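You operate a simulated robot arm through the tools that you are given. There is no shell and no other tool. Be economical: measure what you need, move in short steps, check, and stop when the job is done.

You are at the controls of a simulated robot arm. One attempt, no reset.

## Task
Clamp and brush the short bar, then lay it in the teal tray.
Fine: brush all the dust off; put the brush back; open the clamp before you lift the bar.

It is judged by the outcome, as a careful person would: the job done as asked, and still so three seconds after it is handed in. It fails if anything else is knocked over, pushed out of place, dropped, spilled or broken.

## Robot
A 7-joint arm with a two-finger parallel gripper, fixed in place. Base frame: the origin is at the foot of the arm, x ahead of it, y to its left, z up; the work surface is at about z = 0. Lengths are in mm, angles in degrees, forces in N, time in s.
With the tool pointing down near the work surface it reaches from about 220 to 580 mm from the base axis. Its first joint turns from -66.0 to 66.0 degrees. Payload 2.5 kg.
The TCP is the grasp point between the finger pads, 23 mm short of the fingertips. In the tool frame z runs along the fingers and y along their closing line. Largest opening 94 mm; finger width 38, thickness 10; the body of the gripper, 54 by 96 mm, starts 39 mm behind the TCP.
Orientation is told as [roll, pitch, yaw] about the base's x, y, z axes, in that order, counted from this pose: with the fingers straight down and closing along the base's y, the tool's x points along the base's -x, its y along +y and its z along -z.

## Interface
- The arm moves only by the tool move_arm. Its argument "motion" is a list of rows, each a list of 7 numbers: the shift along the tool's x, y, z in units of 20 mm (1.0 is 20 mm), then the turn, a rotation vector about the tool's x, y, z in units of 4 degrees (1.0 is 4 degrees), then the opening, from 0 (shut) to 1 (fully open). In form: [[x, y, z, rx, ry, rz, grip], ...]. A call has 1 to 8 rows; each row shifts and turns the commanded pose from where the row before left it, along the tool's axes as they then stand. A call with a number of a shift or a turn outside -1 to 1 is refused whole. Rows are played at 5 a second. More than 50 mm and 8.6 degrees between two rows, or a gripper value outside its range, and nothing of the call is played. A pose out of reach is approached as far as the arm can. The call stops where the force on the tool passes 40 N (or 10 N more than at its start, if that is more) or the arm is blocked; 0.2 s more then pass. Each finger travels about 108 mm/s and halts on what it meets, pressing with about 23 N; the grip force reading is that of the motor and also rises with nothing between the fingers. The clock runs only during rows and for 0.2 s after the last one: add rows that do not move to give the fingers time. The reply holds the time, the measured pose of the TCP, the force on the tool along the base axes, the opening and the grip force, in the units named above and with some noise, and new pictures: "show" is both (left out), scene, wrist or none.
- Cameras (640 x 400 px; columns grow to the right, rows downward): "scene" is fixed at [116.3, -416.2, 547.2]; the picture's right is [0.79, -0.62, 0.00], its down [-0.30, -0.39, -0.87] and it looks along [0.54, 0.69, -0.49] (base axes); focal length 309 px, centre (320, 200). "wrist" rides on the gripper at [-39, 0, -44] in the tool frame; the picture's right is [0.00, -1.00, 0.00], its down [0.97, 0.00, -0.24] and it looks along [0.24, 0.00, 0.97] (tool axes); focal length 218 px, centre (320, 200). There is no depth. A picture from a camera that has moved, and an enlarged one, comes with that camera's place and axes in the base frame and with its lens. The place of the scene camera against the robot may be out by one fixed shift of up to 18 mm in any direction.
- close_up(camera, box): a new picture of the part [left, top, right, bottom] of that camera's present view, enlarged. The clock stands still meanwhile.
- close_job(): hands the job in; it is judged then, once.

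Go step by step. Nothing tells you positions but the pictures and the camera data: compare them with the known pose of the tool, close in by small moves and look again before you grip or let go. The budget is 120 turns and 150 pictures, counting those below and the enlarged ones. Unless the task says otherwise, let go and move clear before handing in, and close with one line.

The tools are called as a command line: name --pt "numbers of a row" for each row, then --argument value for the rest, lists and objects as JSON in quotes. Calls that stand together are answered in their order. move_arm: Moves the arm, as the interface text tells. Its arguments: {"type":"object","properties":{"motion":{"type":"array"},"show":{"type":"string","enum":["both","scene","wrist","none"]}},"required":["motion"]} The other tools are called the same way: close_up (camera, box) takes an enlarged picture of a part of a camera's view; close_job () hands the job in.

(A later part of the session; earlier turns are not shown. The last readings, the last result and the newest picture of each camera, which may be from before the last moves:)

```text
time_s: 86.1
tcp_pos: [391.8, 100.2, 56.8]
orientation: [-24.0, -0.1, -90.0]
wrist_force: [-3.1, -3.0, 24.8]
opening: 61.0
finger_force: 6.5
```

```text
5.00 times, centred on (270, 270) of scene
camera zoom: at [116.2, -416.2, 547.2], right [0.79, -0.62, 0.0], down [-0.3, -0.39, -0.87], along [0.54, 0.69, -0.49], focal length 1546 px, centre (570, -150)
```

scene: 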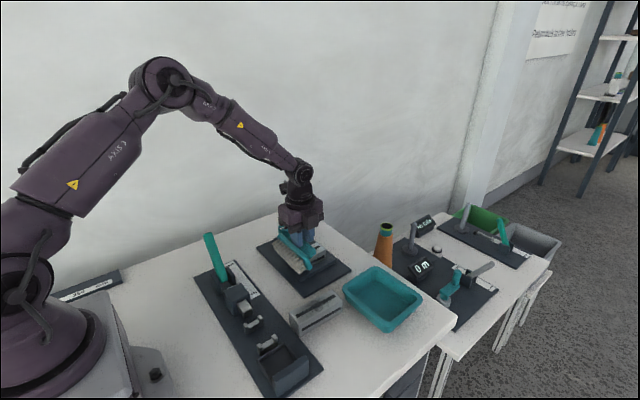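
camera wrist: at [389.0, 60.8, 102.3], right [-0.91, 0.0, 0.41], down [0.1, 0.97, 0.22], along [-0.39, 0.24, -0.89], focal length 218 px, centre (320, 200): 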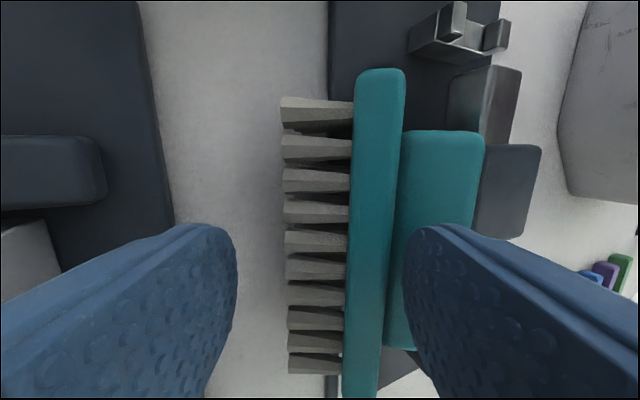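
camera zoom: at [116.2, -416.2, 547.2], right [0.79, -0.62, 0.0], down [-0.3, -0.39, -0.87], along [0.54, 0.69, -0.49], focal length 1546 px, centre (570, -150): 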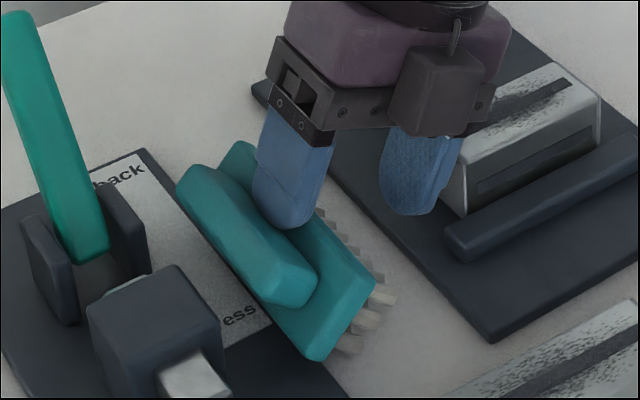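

The finger is loaded upward, and the brush is probably past its balance point. I'll back off slowly and see whether it settles upright.

move_arm --pt "0 0.1 -0.3 0 0 0 0.585" --pt "0 0.1 -0.3 0 0 0 0.585" --pt "0 0 0 0 0 0 0.585" --show "none"

close_up --camera "scene" --box '[210, 230, 330, 310]'

```text
time_s: 86.9
tcp_pos: [398.3, 99.8, 65.1]
orientation: [-24.1, 0.0, -90.0]
wrist_force: [-0.4, -0.6, 1.1]
opening: 55.0
finger_force: 0.1
```

```text
5.00 times, centred on (270, 270) of scene
camera zoom: at [116.3, -416.2, 547.2], right [0.79, -0.62, 0.0], down [-0.3, -0.39, -0.87], along [0.54, 0.69, -0.49], focal length 1546 px, centre (570, -150)
```

zoom: 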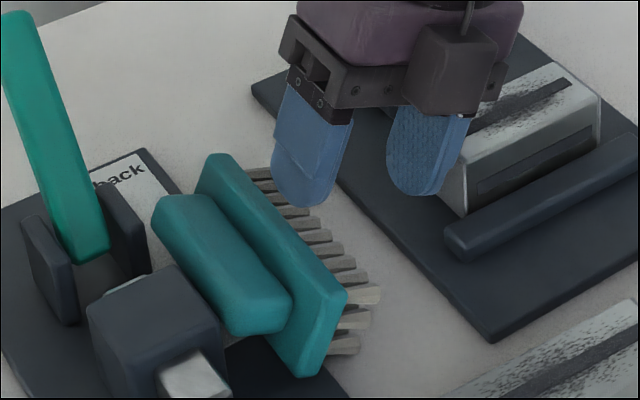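

It rolled back because I withdrew before the balance point. I'll repeat with a longer +x push, raising slightly as the ridge comes up.

move_arm --pt "0 -0.24 -0.55 0 0 0 0.585" --pt "0 -0.88 0.52 0 0 0 0.585" --pt "0 0 0.4 0 0 0 0.585" --pt "0 0 0.5 0 0 0 0.585" --pt "0 0 0 0 0 0 0.585" --show "none"

close_up --camera "scene" --box '[210, 230, 330, 310]'

```text
time_s: 88.1
tcp_pos: [371.3, 98.8, 58.8]
orientation: [-24.0, 0.1, -90.1]
wrist_force: [-1.5, 0.0, -0.6]
opening: 55.0
finger_force: 0.1
```

```text
5.00 times, centred on (270, 270) of scene
camera zoom: at [116.3, -416.2, 547.2], right [0.79, -0.62, 0.0], down [-0.3, -0.39, -0.87], along [0.54, 0.69, -0.49], focal length 1546 px, centre (570, -150)
```

zoom: 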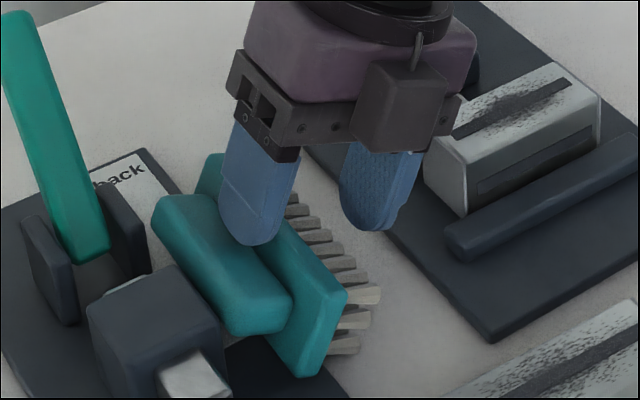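

The finger is in place. Now the longer push.

move_arm --pt "0 0.3 -0.1 0 0 0 0.5" --pt "0 0.32 -0.25 0 0 0 0.5" --pt "0 0.31 -0.3 0 0 0 0.5" --pt "0 0.32 -0.25 0 0 0 0.5" --pt "0 0.36 -0.16 0 0 0 0.5" --show "none"

close_up --camera "scene" --box '[210, 230, 330, 310]'

```text
time_s: 89.3
tcp_pos: [409.4, 99.8, 64.9]
orientation: [-24.0, -0.1, -90.0]
wrist_force: [-1.0, -0.5, 0.5]
opening: 46.9
finger_force: 0.0
```

```text
5.00 times, centred on (270, 270) of scene
camera zoom: at [116.3, -416.2, 547.2], right [0.79, -0.62, 0.0], down [-0.3, -0.39, -0.87], along [0.54, 0.69, -0.49], focal length 1546 px, centre (570, -150)
```

zoom: 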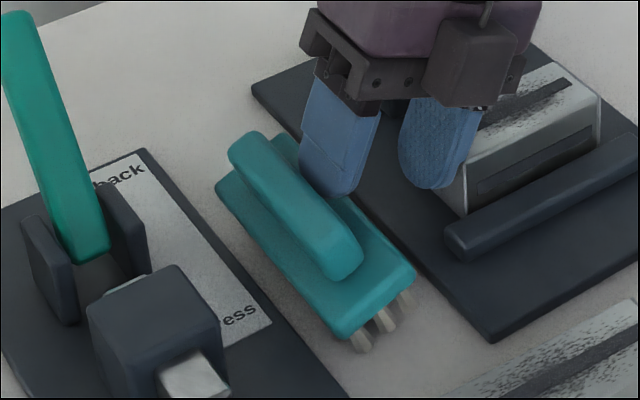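

The brush is back upright. I'll withdraw upward and level the tool.

move_arm --pt "0 -0.41 -0.91 0 0 0 0.5" --pt "0 -0.41 -0.91 -1 0 0 0.5" --pt "0 -0.38 -0.92 -1 0 0 0.5" --pt "0 -0.3 -0.5 -1 0 0 0.5" --pt "0 -0.3 0 -1 0 0 0.5" --pt "0 -0.3 0 -1 0 0 0.5" --pt "0 0 0 -1 0 0 0.5" --pt "0 0 0 0 0 0 0.5" --show "wrist"

close_up --camera "scene" --box '[210, 230, 330, 310]'

```text
time_s: 91.1
tcp_pos: [395.6, 97.7, 139.7]
orientation: [0.1, 0.0, -90.0]
wrist_force: [0.5, -0.2, 0.0]
opening: 47.2
finger_force: 0.1
camera wrist: at [393.3, 59.8, 184.0], right [-1.0, 0.0, 0.0], down [0.0, 0.97, 0.24], along [0.0, 0.24, -0.97], focal length 218 px, centre (320, 200)
```

wrist: 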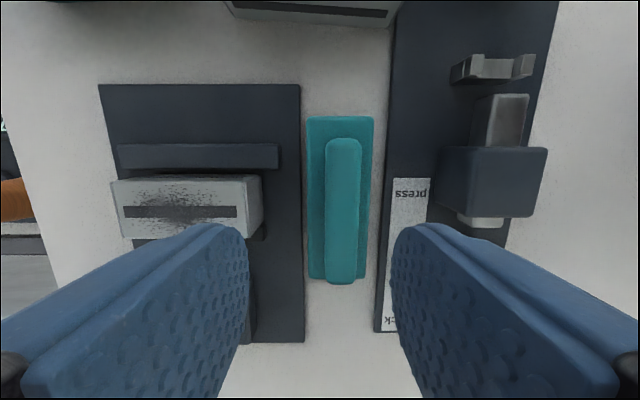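

```text
5.00 times, centred on (270, 270) of scene
camera zoom: at [116.3, -416.2, 547.2], right [0.79, -0.62, 0.0], down [-0.3, -0.39, -0.87], along [0.54, 0.69, -0.49], focal length 1546 px, centre (570, -150)
```

zoom: 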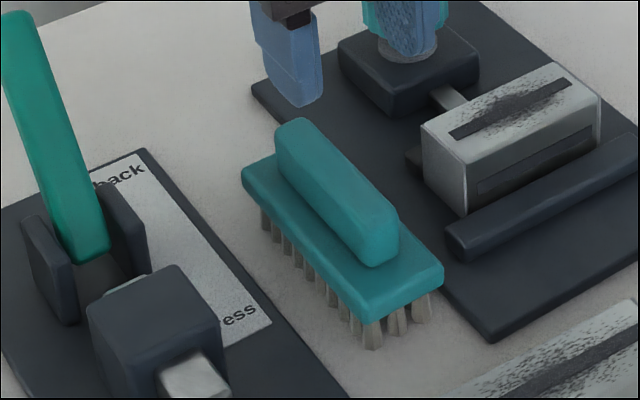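

The brush stands upright at about (380,101). I'll re-grip its ridge, a little deeper this time.

move_arm --pt "0.15 -0.75 0.7 0 0 0 0.5" --pt "0 0 1 0 0 0 0.5" --pt "0 0 0.9 0 0 0 0.5" --pt "0 0 0 0 0 0 0.5" --show "wrist"

```text
time_s: 92.1
tcp_pos: [379.6, 102.3, 86.3]
orientation: [0.1, 0.1, -89.9]
wrist_force: [0.1, -0.8, -0.2]
opening: 47.0
finger_force: 0.0
camera wrist: at [378.8, 63.5, 131.5], right [-1.0, 0.0, 0.0], down [0.0, 0.97, 0.24], along [0.0, 0.24, -0.97], focal length 218 px, centre (320, 200)
```

wrist: 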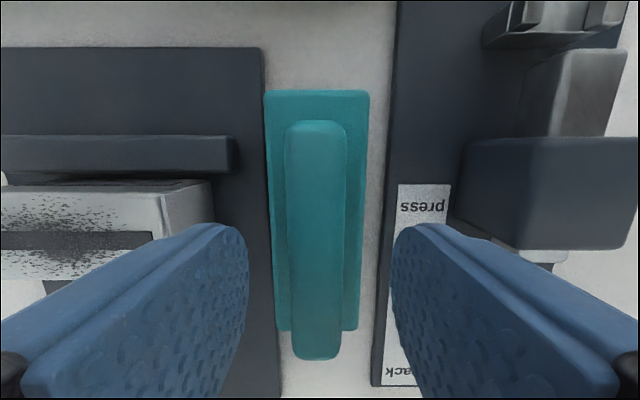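

It's centred within 2 mm. Descending to z≈58 and closing.

move_arm --pt "0 0.07 0.7 0 0 0 0.5" --pt "0 0 0.7 0 0 0 0.5" --pt "0 0 0 0 0 0 0.5" --pt "0 0 0 0 0 0 0.2" --pt "0 0 0 0 0 0 0.05" --pt "0 0 0 0 0 0 0.05" --show "none"

close_up --camera "scene" --box '[230, 220, 350, 300]'

```text
time_s: 93.5
tcp_pos: [382.0, 102.9, 59.6]
orientation: [0.0, 0.0, -90.0]
wrist_force: [0.9, 0.3, -0.7]
opening: 19.9
finger_force: 22.6
```

```text
5.00 times, centred on (290, 260) of scene
camera zoom: at [116.3, -416.2, 547.2], right [0.79, -0.62, 0.0], down [-0.3, -0.39, -0.87], along [0.54, 0.69, -0.49], focal length 1546 px, centre (470, -100)
```

zoom: 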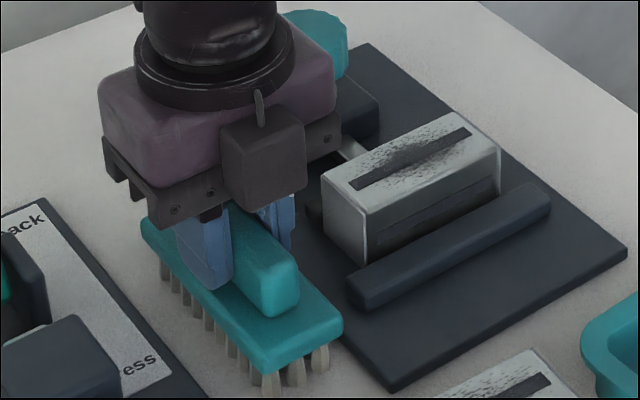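

Gripped. I'll lift well clear and position over the bar's middle.

move_arm --pt "0 0 -1 0 0 0 0.05" --pt "0 0 -1 0 0 0 0.05" --pt "0 0 -1 0 0 0 0.05" --pt "0 0.9 -1 0 0 0 0.05" --pt "0 1 0 0 0 0 0.05" --pt "0 1 0 0 0 0 0.05" --pt "0 1 0 0 0 0 0.05" --pt "0 0.9 0 0 0 0 0.05" --show "none"

move_arm --pt "0 0.2 0.5 0 0 0 0.05" --pt "0 0 0.5 0 0 0 0.05" --pt "0 0 0.3 0 0 0 0.05" --pt "0 0 0 0 0 0 0.05" --show "none"

close_up --camera "scene" --box '[240, 190, 370, 290]'

```text
time_s: 95.3
tcp_pos: [478.1, 101.6, 137.4]
orientation: [0.0, -0.1, -90.0]
wrist_force: [-0.5, -0.1, -2.0]
opening: 19.7
finger_force: 23.1
```

```text
time_s: 96.3
tcp_pos: [481.4, 101.0, 111.1]
orientation: [0.0, 0.0, -90.0]
wrist_force: [0.3, -0.5, -1.9]
opening: 19.7
finger_force: 22.8
```

```text
4.00 times, centred on (305, 240) of scene
camera zoom: at [116.3, -416.2, 547.2], right [0.79, -0.62, 0.0], down [-0.3, -0.39, -0.87], along [0.54, 0.69, -0.49], focal length 1237 px, centre (380, 40)
```

zoom: 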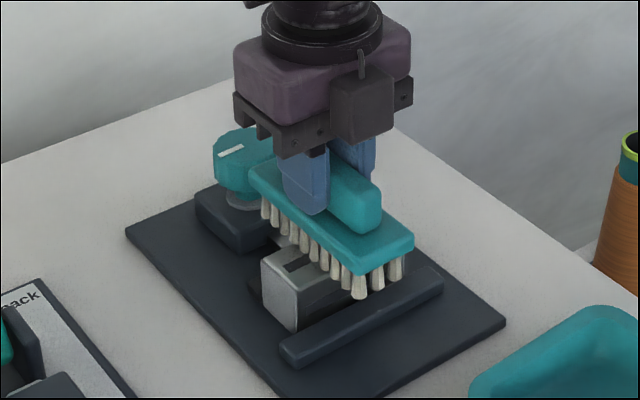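

The bristles are a few mm above the bar top. Lowering to light contact.

move_arm --pt "0 0 0.1 0 0 0 0.05" --pt "0 0 0.1 0 0 0 0.05" --pt "0 0 0 0 0 0 0.05" --show "none"

move_arm --pt "0 0 0.05 0 0 0 0.05" --pt "0 0 0 0 0 0 0.05" --show "none"

```text
time_s: 97.1
tcp_pos: [481.3, 102.6, 108.5]
orientation: [0.0, 0.0, -90.0]
wrist_force: [0.0, 0.1, -1.3]
opening: 19.7
finger_force: 23.0
```

```text
time_s: 97.7
tcp_pos: [481.9, 102.5, 107.3]
orientation: [0.0, 0.0, -90.0]
wrist_force: [0.3, -0.3, -1.3]
opening: 19.6
finger_force: 23.3
```

move_arm --pt "0 0 0.06 0 0 0 0.05" --pt "0 0 0 0 0 0 0.05" --show "none"

move_arm --pt "0 0 0.06 0 0 0 0.05" --pt "0 0 0 0 0 0 0.05" --show "none"

```text
time_s: 98.3
tcp_pos: [480.0, 102.5, 106.6]
orientation: [0.2, 0.0, -90.1]
wrist_force: [-0.1, -1.1, 2.0]
opening: 19.7
finger_force: 22.9
```

```text
time_s: 98.9
tcp_pos: [480.0, 102.7, 107.0]
orientation: [0.1, 0.1, -89.9]
wrist_force: [-5.9, -0.5, 18.9]
opening: 19.6
finger_force: 22.8
```

Contact found. I'll ease slightly and stroke back and forth, keeping the brush mostly on the bar.

move_arm --pt "0 0 -0.03 0 0 0 0.05" --pt "0 0.4 0 0 0 0 0.05" --pt "0 0.4 0 0 0 0 0.05" --pt "0 0.4 0 0 0 0 0.05" --pt "0 0.4 0 0 0 0 0.05" --pt "0 0 0 0 0 0 0.05" --show "none"

close_up --camera "scene" --box '[240, 190, 370, 290]'

```text
time_s: 100.3
tcp_pos: [514.2, 103.1, 107.9]
orientation: [0.2, 0.0, -90.1]
wrist_force: [-9.8, 1.2, 28.9]
opening: 19.7
finger_force: 23.0
```

```text
4.00 times, centred on (305, 240) of scene
camera zoom: at [116.1, -416.2, 547.2], right [0.79, -0.62, 0.0], down [-0.3, -0.39, -0.87], along [0.54, 0.69, -0.49], focal length 1237 px, centre (380, 40)
```

zoom: 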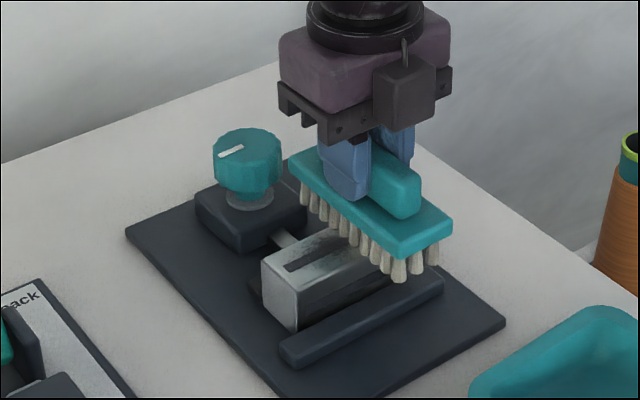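

The dust comes off where the brush passes. I'll ease by 1 mm and sweep back to the near end.

move_arm --pt "0 0 -0.05 0 0 0 0.05" --pt "0 -0.5 0 0 0 0 0.05" --pt "0 -0.5 0 0 0 0 0.05" --pt "0 -0.5 0 0 0 0 0.05" --pt "0 -0.5 0 0 0 0 0.05" --pt "0 -0.5 0 0 0 0 0.05" --pt "0 -0.4 0 0 0 0 0.05" --pt "0 0 0 0 0 0 0.05" --show "none"

close_up --camera "scene" --box '[240, 190, 370, 290]'

```text
time_s: 102.1
tcp_pos: [455.1, 101.9, 106.7]
orientation: [0.1, 0.0, -90.0]
wrist_force: [0.1, -1.0, 1.1]
opening: 19.6
finger_force: 23.4
```

```text
4.00 times, centred on (305, 240) of scene
camera zoom: at [116.2, -416.2, 547.2], right [0.79, -0.62, 0.0], down [-0.3, -0.39, -0.87], along [0.54, 0.69, -0.49], focal length 1237 px, centre (380, 40)
```

zoom: 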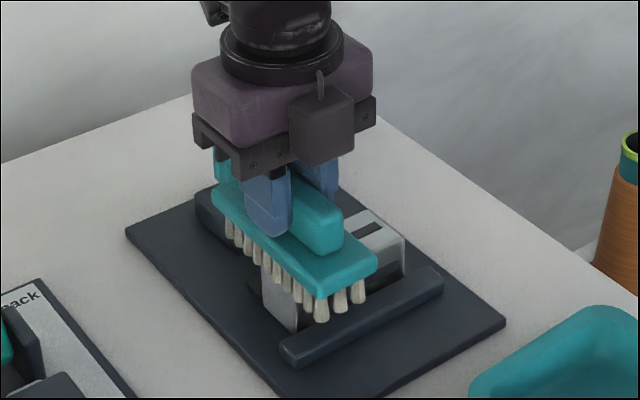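

The far half looks clean. I'll do another stroke pair with slightly more pressure.

move_arm --pt "0 0 0.03 0 0 0 0.05" --pt "0 0.5 0 0 0 0 0.05" --pt "0 0.5 0 0 0 0 0.05" --pt "0 0.5 0 0 0 0 0.05" --pt "0 0.5 0 0 0 0 0.05" --pt "0 0.5 0 0 0 0 0.05" --pt "0 0.5 0 0 0 0 0.05" --show "none"

close_up --camera "scene" --box '[270, 220, 340, 280]'

move_arm --pt "0 0 0 0 0 0 0.05" --pt "0 -0.5 0 0 0 0 0.05" --pt "0 -0.5 0 0 0 0 0.05" --pt "0 -0.5 0 0 0 0 0.05" --pt "0 -0.5 0 0 0 0 0.05" --pt "0 -0.5 0 0 0 0 0.05" --pt "0 -0.5 0 0 0 0 0.05" --show "none"

close_up --camera "scene" --box '[270, 220, 340, 280]'

```text
time_s: 103.7
tcp_pos: [515.3, 102.3, 106.9]
orientation: [0.0, -0.1, -90.0]
wrist_force: [-7.0, -0.1, 18.9]
opening: 19.5
finger_force: 22.4
```

```text
6.67 times, centred on (305, 250) of scene
camera zoom: at [116.2, -416.2, 547.2], right [0.79, -0.62, 0.0], down [-0.3, -0.39, -0.87], along [0.54, 0.69, -0.49], focal length 2062 px, centre (420, -133)
```

zoom: 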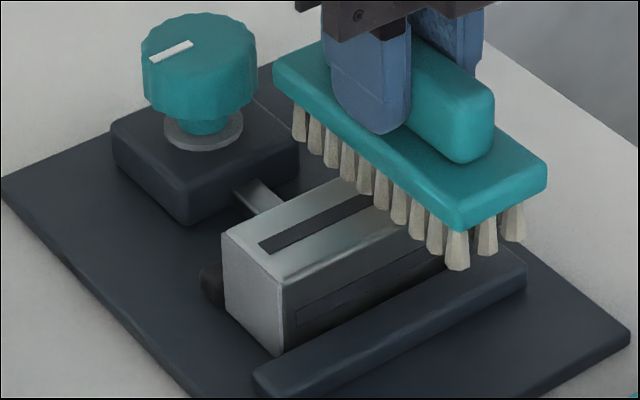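

```text
time_s: 105.3
tcp_pos: [457.7, 101.7, 106.6]
orientation: [0.5, 0.0, -90.1]
wrist_force: [8.7, -1.6, 25.7]
opening: 19.5
finger_force: 22.9
```

```text
6.67 times, centred on (305, 250) of scene
camera zoom: at [116.1, -416.2, 547.2], right [0.79, -0.62, 0.0], down [-0.3, -0.39, -0.87], along [0.54, 0.69, -0.49], focal length 2062 px, centre (420, -133)
```

zoom: 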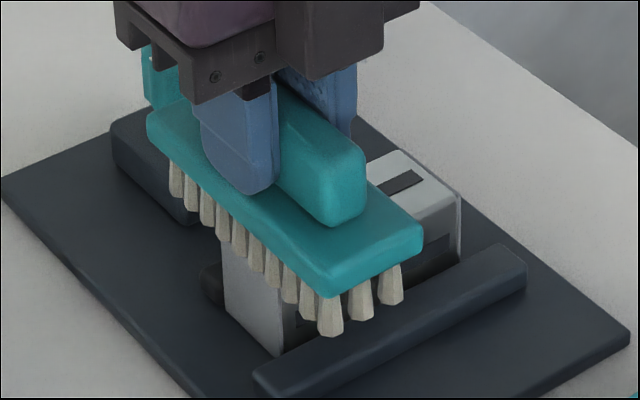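

Both halves look clean. I'll lift straight up and inspect, heading back toward the brush's original spot.

move_arm --pt "0 0 -0.5 0 0 0 0.05" --pt "0 0 -1 0 0 0 0.05" --pt "0 0 -0.7 0 0 0 0.05" --pt "0 -1 0 0 0 0 0.05" --pt "0.5 -1 0 0 0 0 0.05" --pt "0.5 -1 0 0 0 0 0.05" --pt "0.5 -0.9 0 0 0 0 0.05" --pt "0.5 -0.4 0 0 0 0 0.05" --show "none"

close_up --camera "scene" --box '[210, 200, 350, 300]'

close_up --camera "scene" --box '[285, 235, 335, 275]'

close_up --camera "wrist" --box '[0, 0, 640, 400]'

```text
time_s: 107.1
tcp_pos: [368.3, 142.0, 150.7]
orientation: [0.0, 0.1, -89.9]
wrist_force: [0.0, 0.7, -1.0]
opening: 19.7
finger_force: 23.0
```

```text
4.00 times, centred on (280, 250) of scene
camera zoom: at [116.3, -416.2, 547.2], right [0.79, -0.62, 0.0], down [-0.3, -0.39, -0.87], along [0.54, 0.69, -0.49], focal length 1237 px, centre (480, 0)
```

zoom: 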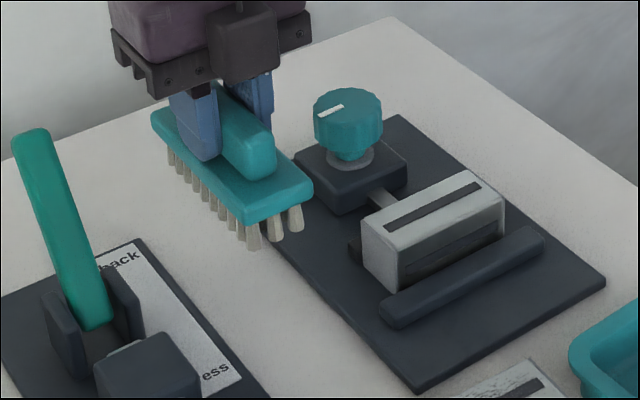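

```text
10.00 times, centred on (310, 255) of scene
camera zoom: at [116.3, -416.2, 547.2], right [0.79, -0.62, 0.0], down [-0.3, -0.39, -0.87], along [0.54, 0.69, -0.49], focal length 3092 px, centre (420, -350)
```

zoom: 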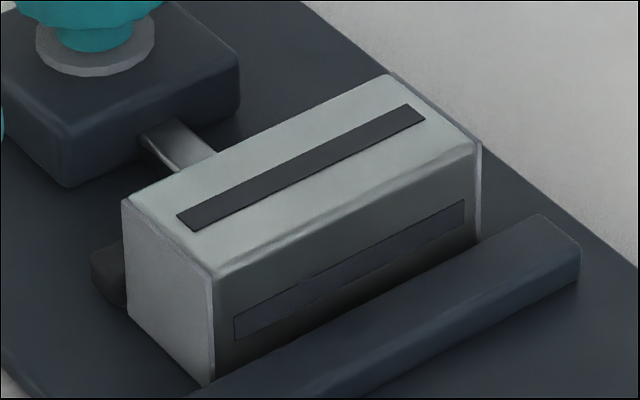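

```text
1.00 times, centred on (320, 200) of wrist
camera zoom: at [367.0, 102.7, 194.7], right [-1.0, 0.0, 0.0], down [0.0, 0.97, 0.24], along [0.0, 0.24, -0.97], focal length 218 px, centre (320, 200)
```

zoom: 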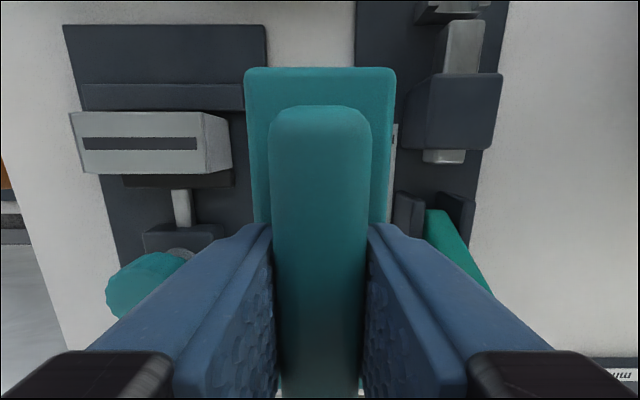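

The bar's top is fully clean. Now I'll return the brush to its original spot: TCP about (370.5,147).

move_arm --pt "0.25 0.1 0.4 0 0 0 0.05" --pt "0 0 1 0 0 0 0.05" --pt "0 0 1 0 0 0 0.05" --pt "0 0 1 0 0 0 0.05" --pt "0 0 0.9 0 0 0 0.05" --pt "0 0 0 0 0 0 0.05" --show "none"

close_up --camera "scene" --box '[220, 220, 340, 300]'

```text
time_s: 108.5
tcp_pos: [371.1, 148.7, 64.8]
orientation: [0.2, 0.0, -90.0]
wrist_force: [0.5, -1.3, -1.1]
opening: 19.7
finger_force: 22.4
```

```text
5.00 times, centred on (280, 260) of scene
camera zoom: at [116.3, -416.2, 547.2], right [0.79, -0.62, 0.0], down [-0.3, -0.39, -0.87], along [0.54, 0.69, -0.49], focal length 1546 px, centre (520, -100)
```

zoom: 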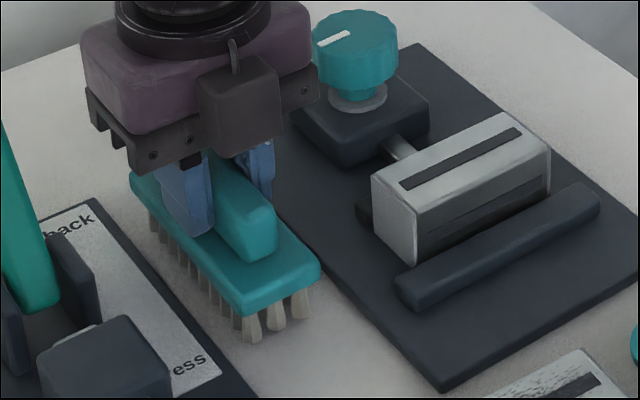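

It matches the original picture apart from the ~6 mm height. Lowering to touch.

move_arm --pt "0 0 0.15 0 0 0 0.05" --pt "0 0 0.06 0 0 0 0.05" --pt "0 0 0 0 0 0 0.05" --show "none"

move_arm --pt "0 0 0.05 0 0 0 0.05" --pt "0 0 0 0 0 0 0.05" --show "none"

```text
time_s: 109.3
tcp_pos: [372.6, 148.3, 59.9]
orientation: [0.1, 0.1, -90.0]
wrist_force: [0.1, 0.1, -1.2]
opening: 19.5
finger_force: 23.0
```

```text
time_s: 109.9
tcp_pos: [371.4, 147.5, 58.9]
orientation: [0.0, 0.0, -90.0]
wrist_force: [-4.5, -2.6, 13.3]
opening: 19.7
finger_force: 22.9
```

Touched down. I'll release and rise.

move_arm --pt "0 0 -0.03 0 0 0 0.3" --pt "0 0 0 0 0 0 0.45" --pt "0 0 0 0 0 0 0.45" --pt "0 0 -0.5 0 0 0 0.45" --pt "0 0 -1 0 0 0 0.45" --pt "0 0 -1 0 0 0 0.45" --pt "0 0 -1 0 0 0 0.45" --pt "0 0 -1 0 0 0 0.45" --show "wrist"

close_up --camera "scene" --box '[220, 220, 340, 300]'

```text
time_s: 111.7
tcp_pos: [370.0, 146.8, 151.1]
orientation: [-0.1, 0.0, -90.0]
wrist_force: [-0.7, 0.3, 0.8]
opening: 42.2
finger_force: 0.0
camera wrist: at [368.4, 108.2, 194.1], right [-1.0, 0.0, 0.0], down [0.0, 0.97, 0.24], along [0.0, 0.24, -0.97], focal length 218 px, centre (320, 200)
```

wrist: 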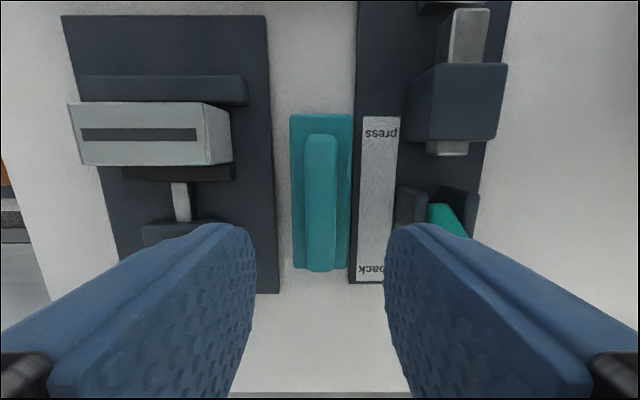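

```text
5.00 times, centred on (280, 260) of scene
camera zoom: at [116.3, -416.2, 547.2], right [0.79, -0.62, 0.0], down [-0.3, -0.39, -0.87], along [0.54, 0.69, -0.49], focal length 1546 px, centre (520, -100)
```

zoom: 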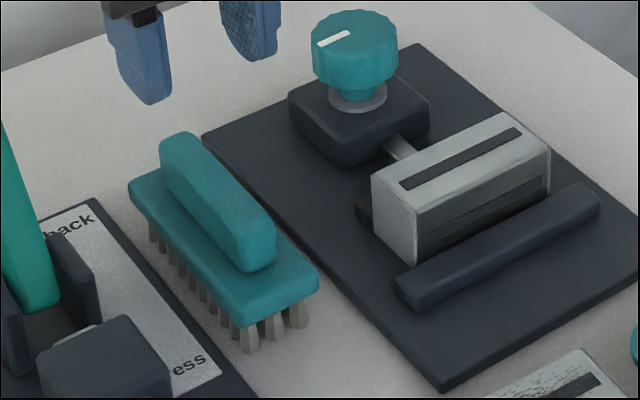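

The brush is back within a couple of mm of its original place. Next I'll open the clamp: move over the knob, still at yaw -90.

move_arm --pt "0.4 1 0 0 0 0 0.8" --pt "0.4 1 0 0 0 0 0.8" --pt "0.4 1 0 0 0 0 0.8" --pt "0.5 1 0 0 0 0 0.8" --pt "0.5 1 0 0 0 0 0.8" --pt "0.43 0.8 0 0 0 0 0.8" --pt "0 0 1 0 0 0 0.8" --pt "0 0 0 0 0 0 0.8" --show "wrist"

```text
time_s: 113.5
tcp_pos: [487.7, 198.7, 128.1]
orientation: [-0.1, 0.0, -90.1]
wrist_force: [0.5, 0.4, 0.0]
opening: 75.1
finger_force: 0.0
camera wrist: at [485.5, 159.3, 171.9], right [-1.0, 0.0, 0.0], down [0.0, 0.97, 0.24], along [0.0, 0.24, -0.97], focal length 218 px, centre (320, 200)
```

wrist: 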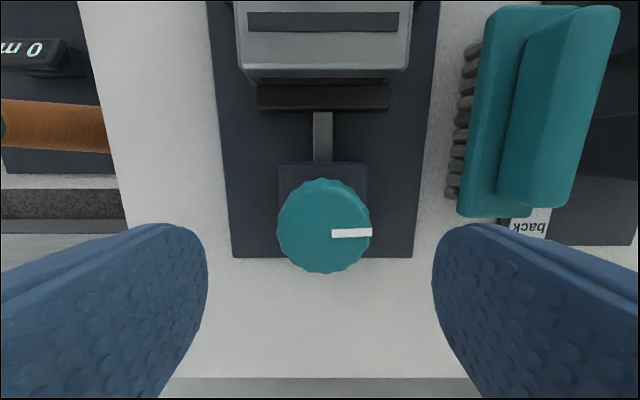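

Centred within 2 mm. I'll descend, grip and turn counter-clockwise.

move_arm --pt "0 -0.1 0.9 0 0 0 0.8" --pt "0 0 1 0 0 0 0.8" --pt "0 0 0.9 0 0 0 0.8" --pt "0 0 0 0 0 0 0.4" --pt "0 0 0 0 0 0 0.2" --pt "0 0 0 0 0 0 0.2" --pt "0 0 0 0 0 0 0.2" --show "none"

move_arm --pt "0 0 0 0 0 -1 0.2" --pt "0 0 0 0 0 -1 0.2" --pt "0 0 0 0 0 -1 0.2" --pt "0 0 0 0 0 -1 0.2" --pt "0 0 0 0 0 -1 0.2" --pt "0 0 0 0 0 -1 0.2" --pt "0 0 0 0 0 -1 0.2" --show "none"

```text
time_s: 115.1
tcp_pos: [484.0, 200.0, 75.8]
orientation: [0.0, -0.1, -90.1]
wrist_force: [1.1, -1.8, -2.2]
opening: 47.6
finger_force: 45.6
```

```text
time_s: 116.7
tcp_pos: [484.3, 199.7, 74.3]
orientation: [0.1, 0.0, -61.9]
wrist_force: [10.2, 2.6, -3.6]
opening: 47.3
finger_force: 45.3
```

Turning well with low side load. Continuing.

move_arm --pt "0 0.04 0 0 0 -1 0.2" --pt "0 0 0 0 0 -1 0.2" --pt "0 0 0 0 0 -1 0.2" --pt "0 0 0 0 0 -1 0.2" --pt "0 0 0 0 0 -1 0.2" --pt "0 0 0 0 0 -1 0.2" --pt "0 0 0 0 0 -1 0.2" --show "wrist"

close_up --camera "scene" --box '[270, 220, 340, 280]'

```text
time_s: 118.3
tcp_pos: [484.9, 201.1, 75.4]
orientation: [-0.2, 0.1, -34.0]
wrist_force: [-10.4, -6.1, 14.5]
opening: 47.6
finger_force: 45.0
camera wrist: at [516.0, 178.4, 118.4], right [-0.56, -0.83, 0.0], down [-0.8, 0.54, 0.24], along [-0.2, 0.13, -0.97], focal length 218 px, centre (320, 200)
```

wrist: 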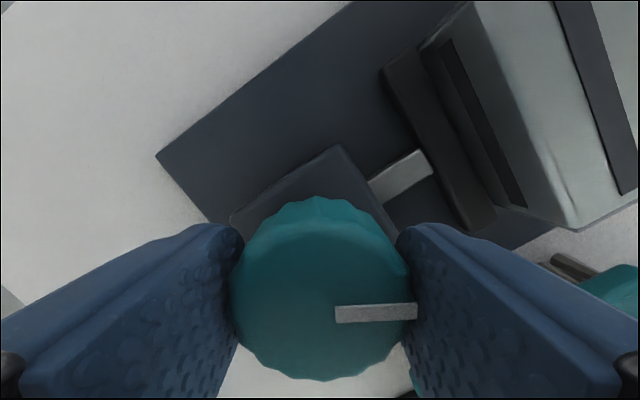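

```text
6.67 times, centred on (305, 250) of scene
camera zoom: at [116.2, -416.2, 547.2], right [0.79, -0.62, 0.0], down [-0.3, -0.39, -0.87], along [0.54, 0.69, -0.49], focal length 2062 px, centre (420, -133)
```

zoom: 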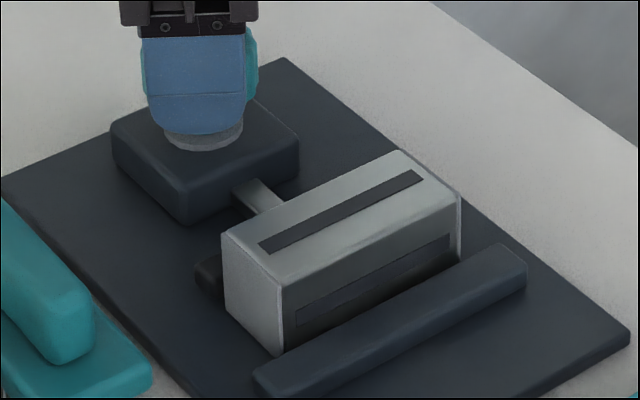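

The jaw is retreating. I'll keep turning until it's fully open.

move_arm --pt "0 -0.04 0 0 0 -1 0.2" --pt "0 0 0 0 0 -1 0.2" --pt "0 0 0 0 0 -1 0.2" --pt "0 0 0 0 0 -1 0.2" --pt "0 0 0 0 0 -1 0.2" --pt "0 0 0 0 0 -1 0.2" --pt "0 0 0 0 0 -1 0.2" --pt "0 0 0 0 0 -1 0.2" --show "none"

move_arm --pt "0 0 0 0 0 -1 0.2" --pt "0 0 0 0 0 -1 0.2" --pt "0 0 0 0 0 -1 0.2" --pt "0 0 0 0 0 -1 0.2" --pt "0 0 0 0 0 -1 0.2" --pt "0 0 0 0 0 -1 0.2" --pt "0 0 0 0 0 -1 0.2" --show "none"

move_arm --pt "0 0 0 0 0 -1 0.2" --pt "0 0 0 0 0 -1 0.2" --pt "0 0 0 0 0 -1 0.2" --pt "0 0 0 0 0 -1 0.2" --pt "0 0 0 0 0 -1 0.2" --pt "0 0 0 0 0 -1 0.2" --pt "0 0 0 0 0 -1 0.2" --show "wrist"

close_up --camera "scene" --box '[270, 220, 340, 280]'

```text
time_s: 120.1
tcp_pos: [485.6, 199.9, 73.1]
orientation: [0.0, 0.0, -1.9]
wrist_force: [-15.6, -6.1, 19.3]
opening: 47.8
finger_force: 45.2
```

```text
time_s: 121.7
tcp_pos: [484.7, 199.4, 75.0]
orientation: [0.1, -0.1, 26.1]
wrist_force: [-7.1, 3.5, 7.5]
opening: 47.1
finger_force: 44.9
```

```text
time_s: 123.3
tcp_pos: [485.7, 199.7, 73.5]
orientation: [0.0, 0.0, 54.1]
wrist_force: [2.4, 11.0, 0.6]
opening: 47.1
finger_force: 44.8
camera wrist: at [506.5, 231.8, 118.0], right [0.81, -0.59, 0.0], down [-0.57, -0.79, 0.24], along [-0.14, -0.19, -0.97], focal length 218 px, centre (320, 200)
```

wrist: 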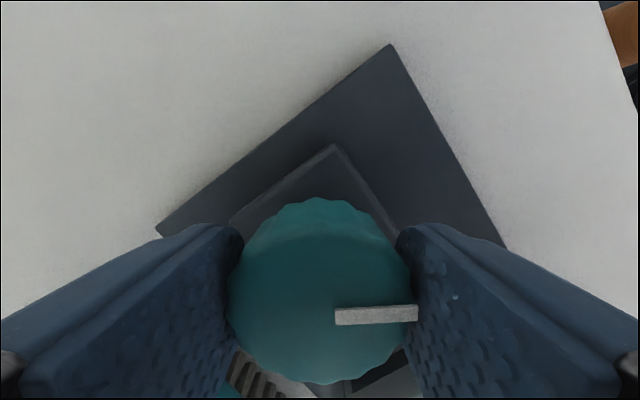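

```text
6.67 times, centred on (305, 250) of scene
camera zoom: at [116.3, -416.1, 547.2], right [0.79, -0.62, 0.0], down [-0.3, -0.39, -0.87], along [0.54, 0.69, -0.49], focal length 2062 px, centre (420, -133)
```

zoom: 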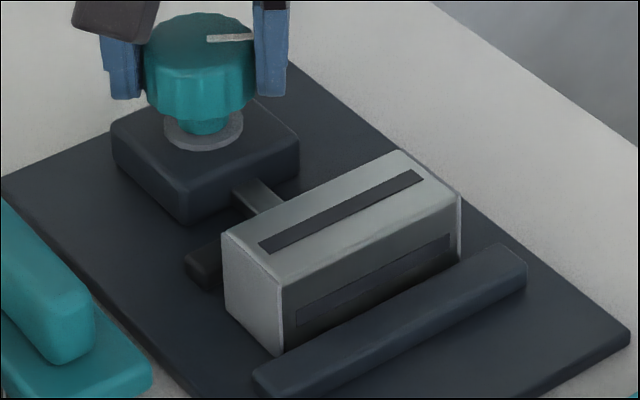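

The jaw is well clear of the bar. A bit more will restore it to fully open.

move_arm --pt "0 0 0 0 0 -1 0.2" --pt "0 0 0 0 0 -1 0.2" --pt "0 0 0 0 0 -1 0.2" --pt "0 0 0 0 0 -1 0.2" --pt "0 0 0 0 0 -1 0.2" --pt "0 0 0 0 0 -1 0.2" --pt "0 0 0 0 0 -1 0.2" --pt "0 0 0 0 0 0 0.2" --show "none"

move_arm --pt "0 0 0 0 0 0 0.8" --pt "0 0 0 0 0 0 0.8" --pt "0 0 -1 0 0 0 0.8" --pt "0 0 -1 0 0 1 0.8" --pt "0 0 -1 0 0 1 0.8" --pt "0 0 -1 0 0 1 0.8" --pt "0 0 0 0 0 1 0.8" --pt "0 0 0 0 0 1 0.8" --show "none"

move_arm --pt "0 0 0 0 0 1 0.8" --pt "0 0 0 0 0 1 0.8" --pt "0 0 0 0 0 1 0.8" --pt "0 0 0 0 0 1 0.8" --pt "0 0 0 0 0 1 0.8" --pt "0 0 0 0 0 1 0.8" --pt "0 0 0 0 0 1 0.8" --pt "0 0 0 0 0 1 0.8" --show "none"

close_up --camera "scene" --box '[270, 220, 340, 280]'

```text
time_s: 125.1
tcp_pos: [485.2, 199.1, 73.4]
orientation: [0.1, 0.1, 82.2]
wrist_force: [-18.7, 2.0, 11.4]
opening: 47.3
finger_force: 44.7
```

```text
time_s: 126.9
tcp_pos: [485.1, 200.6, 153.6]
orientation: [0.0, 0.0, 61.9]
wrist_force: [0.9, 0.0, 0.3]
opening: 75.3
finger_force: 0.1
```

```text
time_s: 128.7
tcp_pos: [485.8, 199.7, 154.2]
orientation: [0.0, 0.0, 29.9]
wrist_force: [-0.4, -0.5, 0.4]
opening: 75.4
finger_force: 0.1
```

```text
6.67 times, centred on (305, 250) of scene
camera zoom: at [116.3, -416.2, 547.2], right [0.79, -0.62, 0.0], down [-0.3, -0.39, -0.87], along [0.54, 0.69, -0.49], focal length 2062 px, centre (420, -133)
```

zoom: 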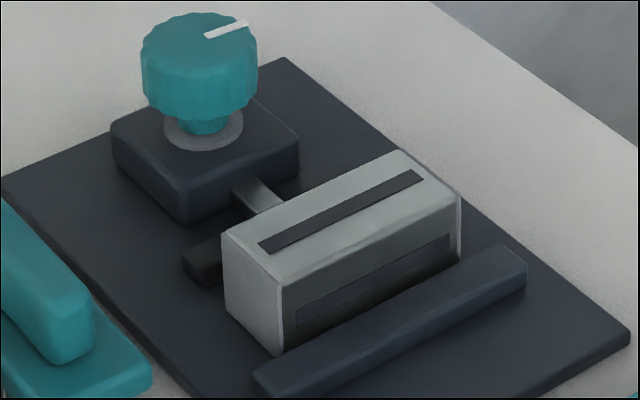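

The clamp is open again. Back to yaw 0 and over the bar.

move_arm --pt "0 0 0 0 0 1 0.65" --pt "0 0 0 0 0 1 0.65" --pt "0 0 0 0 0 1 0.65" --pt "0 0 0 0 0 1 0.65" --pt "0 0 0 0 0 1 0.65" --pt "0 0 0 0 0 1 0.65" --pt "0 0 0 0 0 1 0.65" --pt "0 -1 0 0 0 0.48 0.65" --show "none"

move_arm --pt "0 -1 0 0 0 0 0.65" --pt "0 -1 0 0 0 0 0.65" --pt "0 -1 0 0 0 0 0.65" --pt "0 -0.95 0 0 0 0 0.65" --pt "0 0 1 0 0 0 0.65" --pt "0 0 0.5 0 0 0 0.65" --pt "0 0 0 0 0 0 0.65" --show "wrist"

```text
time_s: 130.5
tcp_pos: [485.1, 180.0, 152.1]
orientation: [0.0, -0.1, 0.0]
wrist_force: [0.0, 0.1, -0.3]
opening: 61.0
finger_force: 0.0
```

```text
time_s: 132.1
tcp_pos: [486.4, 99.2, 125.4]
orientation: [0.0, 0.1, 0.1]
wrist_force: [0.0, 0.0, -1.0]
opening: 61.2
finger_force: 0.0
camera wrist: at [522.3, 100.1, 169.1], right [0.0, -1.0, 0.0], down [-0.97, 0.0, 0.24], along [-0.24, 0.0, -0.97], focal length 218 px, centre (320, 200)
```

wrist: 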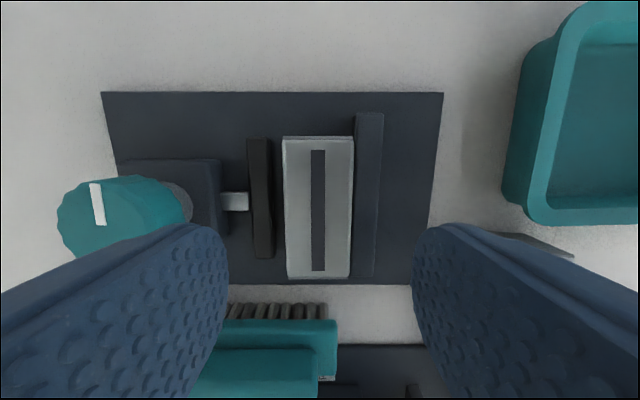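

The bar is free and centred. Descend, grip, lift.

move_arm --pt "0 0.05 1 0 0 0 0.65" --pt "0 0 1 0 0 0 0.65" --pt "0 0 1 0 0 0 0.65" --pt "0 0 0.45 0 0 0 0.65" --pt "0 0 0 0 0 0 0.4" --pt "0 0 0 0 0 0 0.25" --pt "0 0 0 0 0 0 0.25" --pt "0 0 0 0 0 0 0.25" --show "none"

move_arm --pt "0 0 -0.3 0 0 0 0.25" --pt "0 0 -1 0 0 0 0.25" --pt "0 0 -1 0 0 0 0.25" --pt "0 0 -1 0 0 0 0.25" --pt "0 0 -1 0 0 0 0.25" --pt "0 0 -0.7 0 0 0 0.25" --pt "0 0 0 0 0 0 0.25" --show "both"

```text
time_s: 133.9
tcp_pos: [487.5, 102.9, 53.6]
orientation: [0.0, -0.1, 0.1]
wrist_force: [0.9, -0.1, 0.8]
opening: 39.5
finger_force: 23.3
```

```text
time_s: 135.5
tcp_pos: [485.3, 102.7, 155.4]
orientation: [0.0, 0.0, 0.0]
wrist_force: [-0.6, -0.5, -1.1]
opening: 39.3
finger_force: 23.0
camera wrist: at [523.4, 102.2, 199.8], right [0.0, -1.0, 0.0], down [-0.97, 0.0, 0.24], along [-0.24, 0.0, -0.97], focal length 218 px, centre (320, 200)
```

scene: 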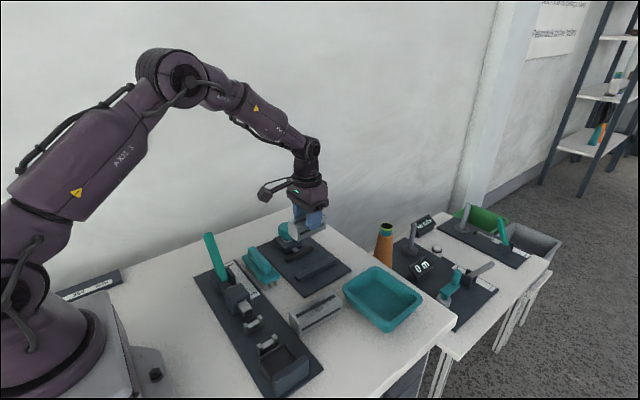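
wrist: 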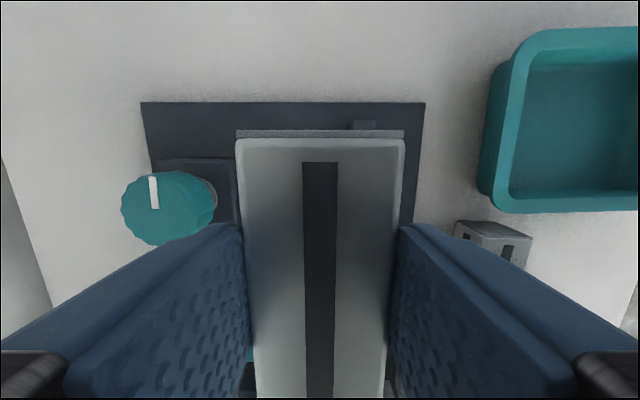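

The bar is held. I'll carry it over the tray centre, at about (535,-102).

move_arm --pt "-0.2 -0.95 0 0 0 0 0.25" --pt "-0.2 -0.95 0 0 0 0 0.25" --pt "-0.2 -0.95 0 0 0 0 0.25" --pt "-0.2 -0.95 0 0 0 0 0.25" --pt "-0.2 -0.95 0 0 0 0 0.25" --pt "-0.2 -0.95 0 0 0 0 0.25" --pt "-0.2 -0.95 0 0 0 0 0.25" --pt "-0.2 -0.95 0 0 0 0 0.25" --show "none"

move_arm --pt "-0.3 -0.9 0 0 0 0 0.25" --pt "-0.3 -0.9 0 0 0 0 0.25" --pt "-0.2 -0.8 0 0 0 0 0.25" --pt "0 0 0 0 0 0 0.25" --show "both"

```text
time_s: 137.3
tcp_pos: [516.2, -48.9, 155.2]
orientation: [0.0, -0.1, 0.2]
wrist_force: [0.6, 0.4, -1.3]
opening: 39.3
finger_force: 22.9
```

```text
time_s: 138.3
tcp_pos: [534.1, -102.8, 155.0]
orientation: [-0.1, 0.0, 0.1]
wrist_force: [-0.1, 0.2, -0.9]
opening: 39.5
finger_force: 23.3
camera wrist: at [571.5, -103.0, 198.4], right [0.0, -1.0, 0.0], down [-0.97, 0.0, 0.24], along [-0.24, 0.0, -0.97], focal length 218 px, centre (320, 200)
```

scene: 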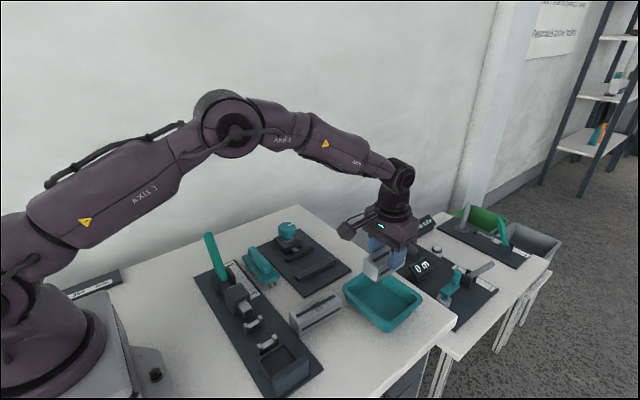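
wrist: 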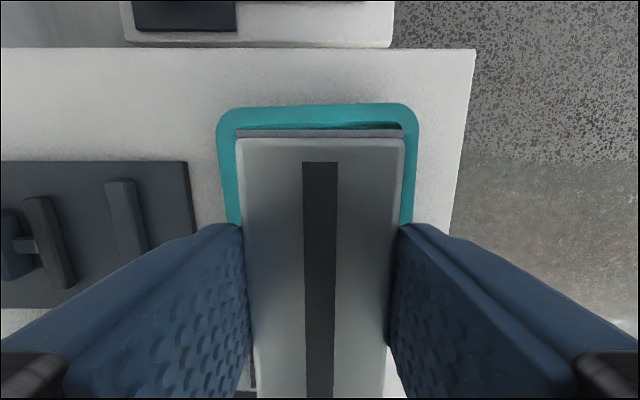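

It's aligned over the tray. I'll descend into it, stopping above the floor.

move_arm --pt "-0.05 0 0.9 0 0 0 0.25" --pt "0 0 1 0 0 0 0.25" --pt "0 0 1 0 0 0 0.25" --pt "0 0 0.9 0 0 0 0.25" --pt "0 0 0.5 0 0 0 0.25" --pt "0 0 0 0 0 0 0.25" --show "wrist"

close_up --camera "scene" --box '[320, 220, 450, 340]'

```text
time_s: 139.7
tcp_pos: [533.9, -101.9, 68.4]
orientation: [0.0, -0.1, 0.1]
wrist_force: [0.0, 0.3, -1.2]
opening: 39.3
finger_force: 22.9
camera wrist: at [571.2, -101.6, 113.1], right [0.0, -1.0, 0.0], down [-0.97, 0.0, 0.24], along [-0.24, 0.0, -0.97], focal length 218 px, centre (320, 200)
```

wrist: 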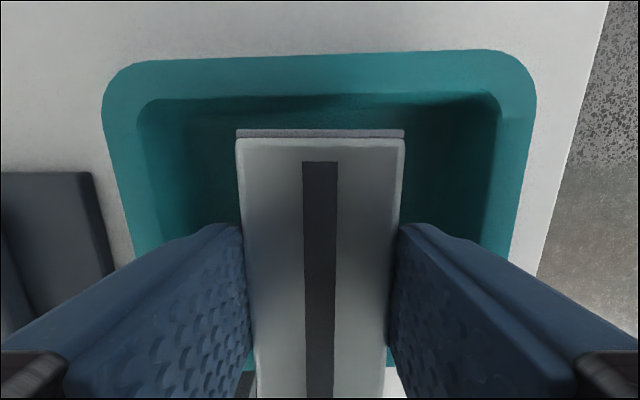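

```text
3.33 times, centred on (385, 280) of scene
camera zoom: at [116.3, -416.2, 547.2], right [0.79, -0.62, 0.0], down [-0.3, -0.39, -0.87], along [0.54, 0.69, -0.49], focal length 1031 px, centre (103, -67)
```

zoom: 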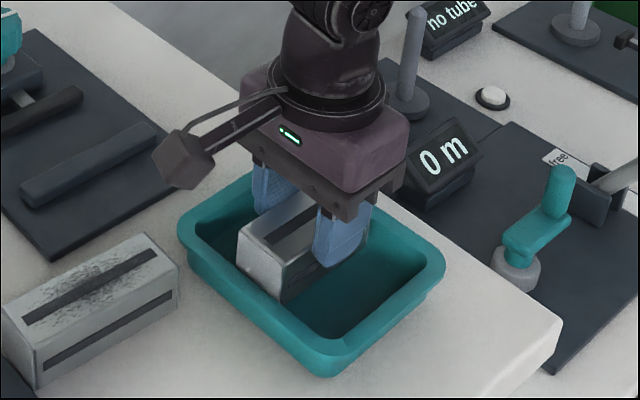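

Well inside. I'll nudge 2 mm toward +x and lower to the floor in small steps.

move_arm --pt "-0.1 0 0.3 0 0 0 0.25" --pt "0 0 0.3 0 0 0 0.25" --pt "0 0 0.1 0 0 0 0.25" --pt "0 0 0 0 0 0 0.25" --show "none"

move_arm --pt "0 0 0.1 0 0 0 0.25" --pt "0 0 0 0 0 0 0.25" --show "none"

```text
time_s: 140.7
tcp_pos: [537.3, -102.2, 54.3]
orientation: [0.0, -0.1, 0.1]
wrist_force: [0.8, 1.0, -0.6]
opening: 39.3
finger_force: 23.6
```

```text
time_s: 141.3
tcp_pos: [536.7, -102.2, 52.4]
orientation: [0.0, -0.1, 0.1]
wrist_force: [-0.1, -0.5, -0.8]
opening: 39.5
finger_force: 23.1
```

move_arm --pt "0 0 0.08 0 0 0 0.25" --pt "0 0 0 0 0 0 0.25" --show "none"

move_arm --pt "0 0 0.07 0 0 0 0.25" --pt "0 0 0 0 0 0 0.25" --show "none"

```text
time_s: 141.9
tcp_pos: [536.4, -101.7, 52.4]
orientation: [0.0, 0.0, 0.1]
wrist_force: [0.0, 0.3, -1.2]
opening: 39.2
finger_force: 23.0
```

```text
time_s: 142.5
tcp_pos: [537.0, -102.1, 48.8]
orientation: [0.0, -0.2, 0.1]
wrist_force: [1.4, 0.5, 0.9]
opening: 39.2
finger_force: 22.7
```

move_arm --pt "0 0 0.05 0 0 0 0.25" --pt "0 0 0 0 0 0 0.25" --show "none"

```text
time_s: 143.1
tcp_pos: [537.0, -103.1, 50.8]
orientation: [0.0, -0.1, 0.2]
wrist_force: [-2.4, 0.2, 7.5]
opening: 39.8
finger_force: 23.1
```

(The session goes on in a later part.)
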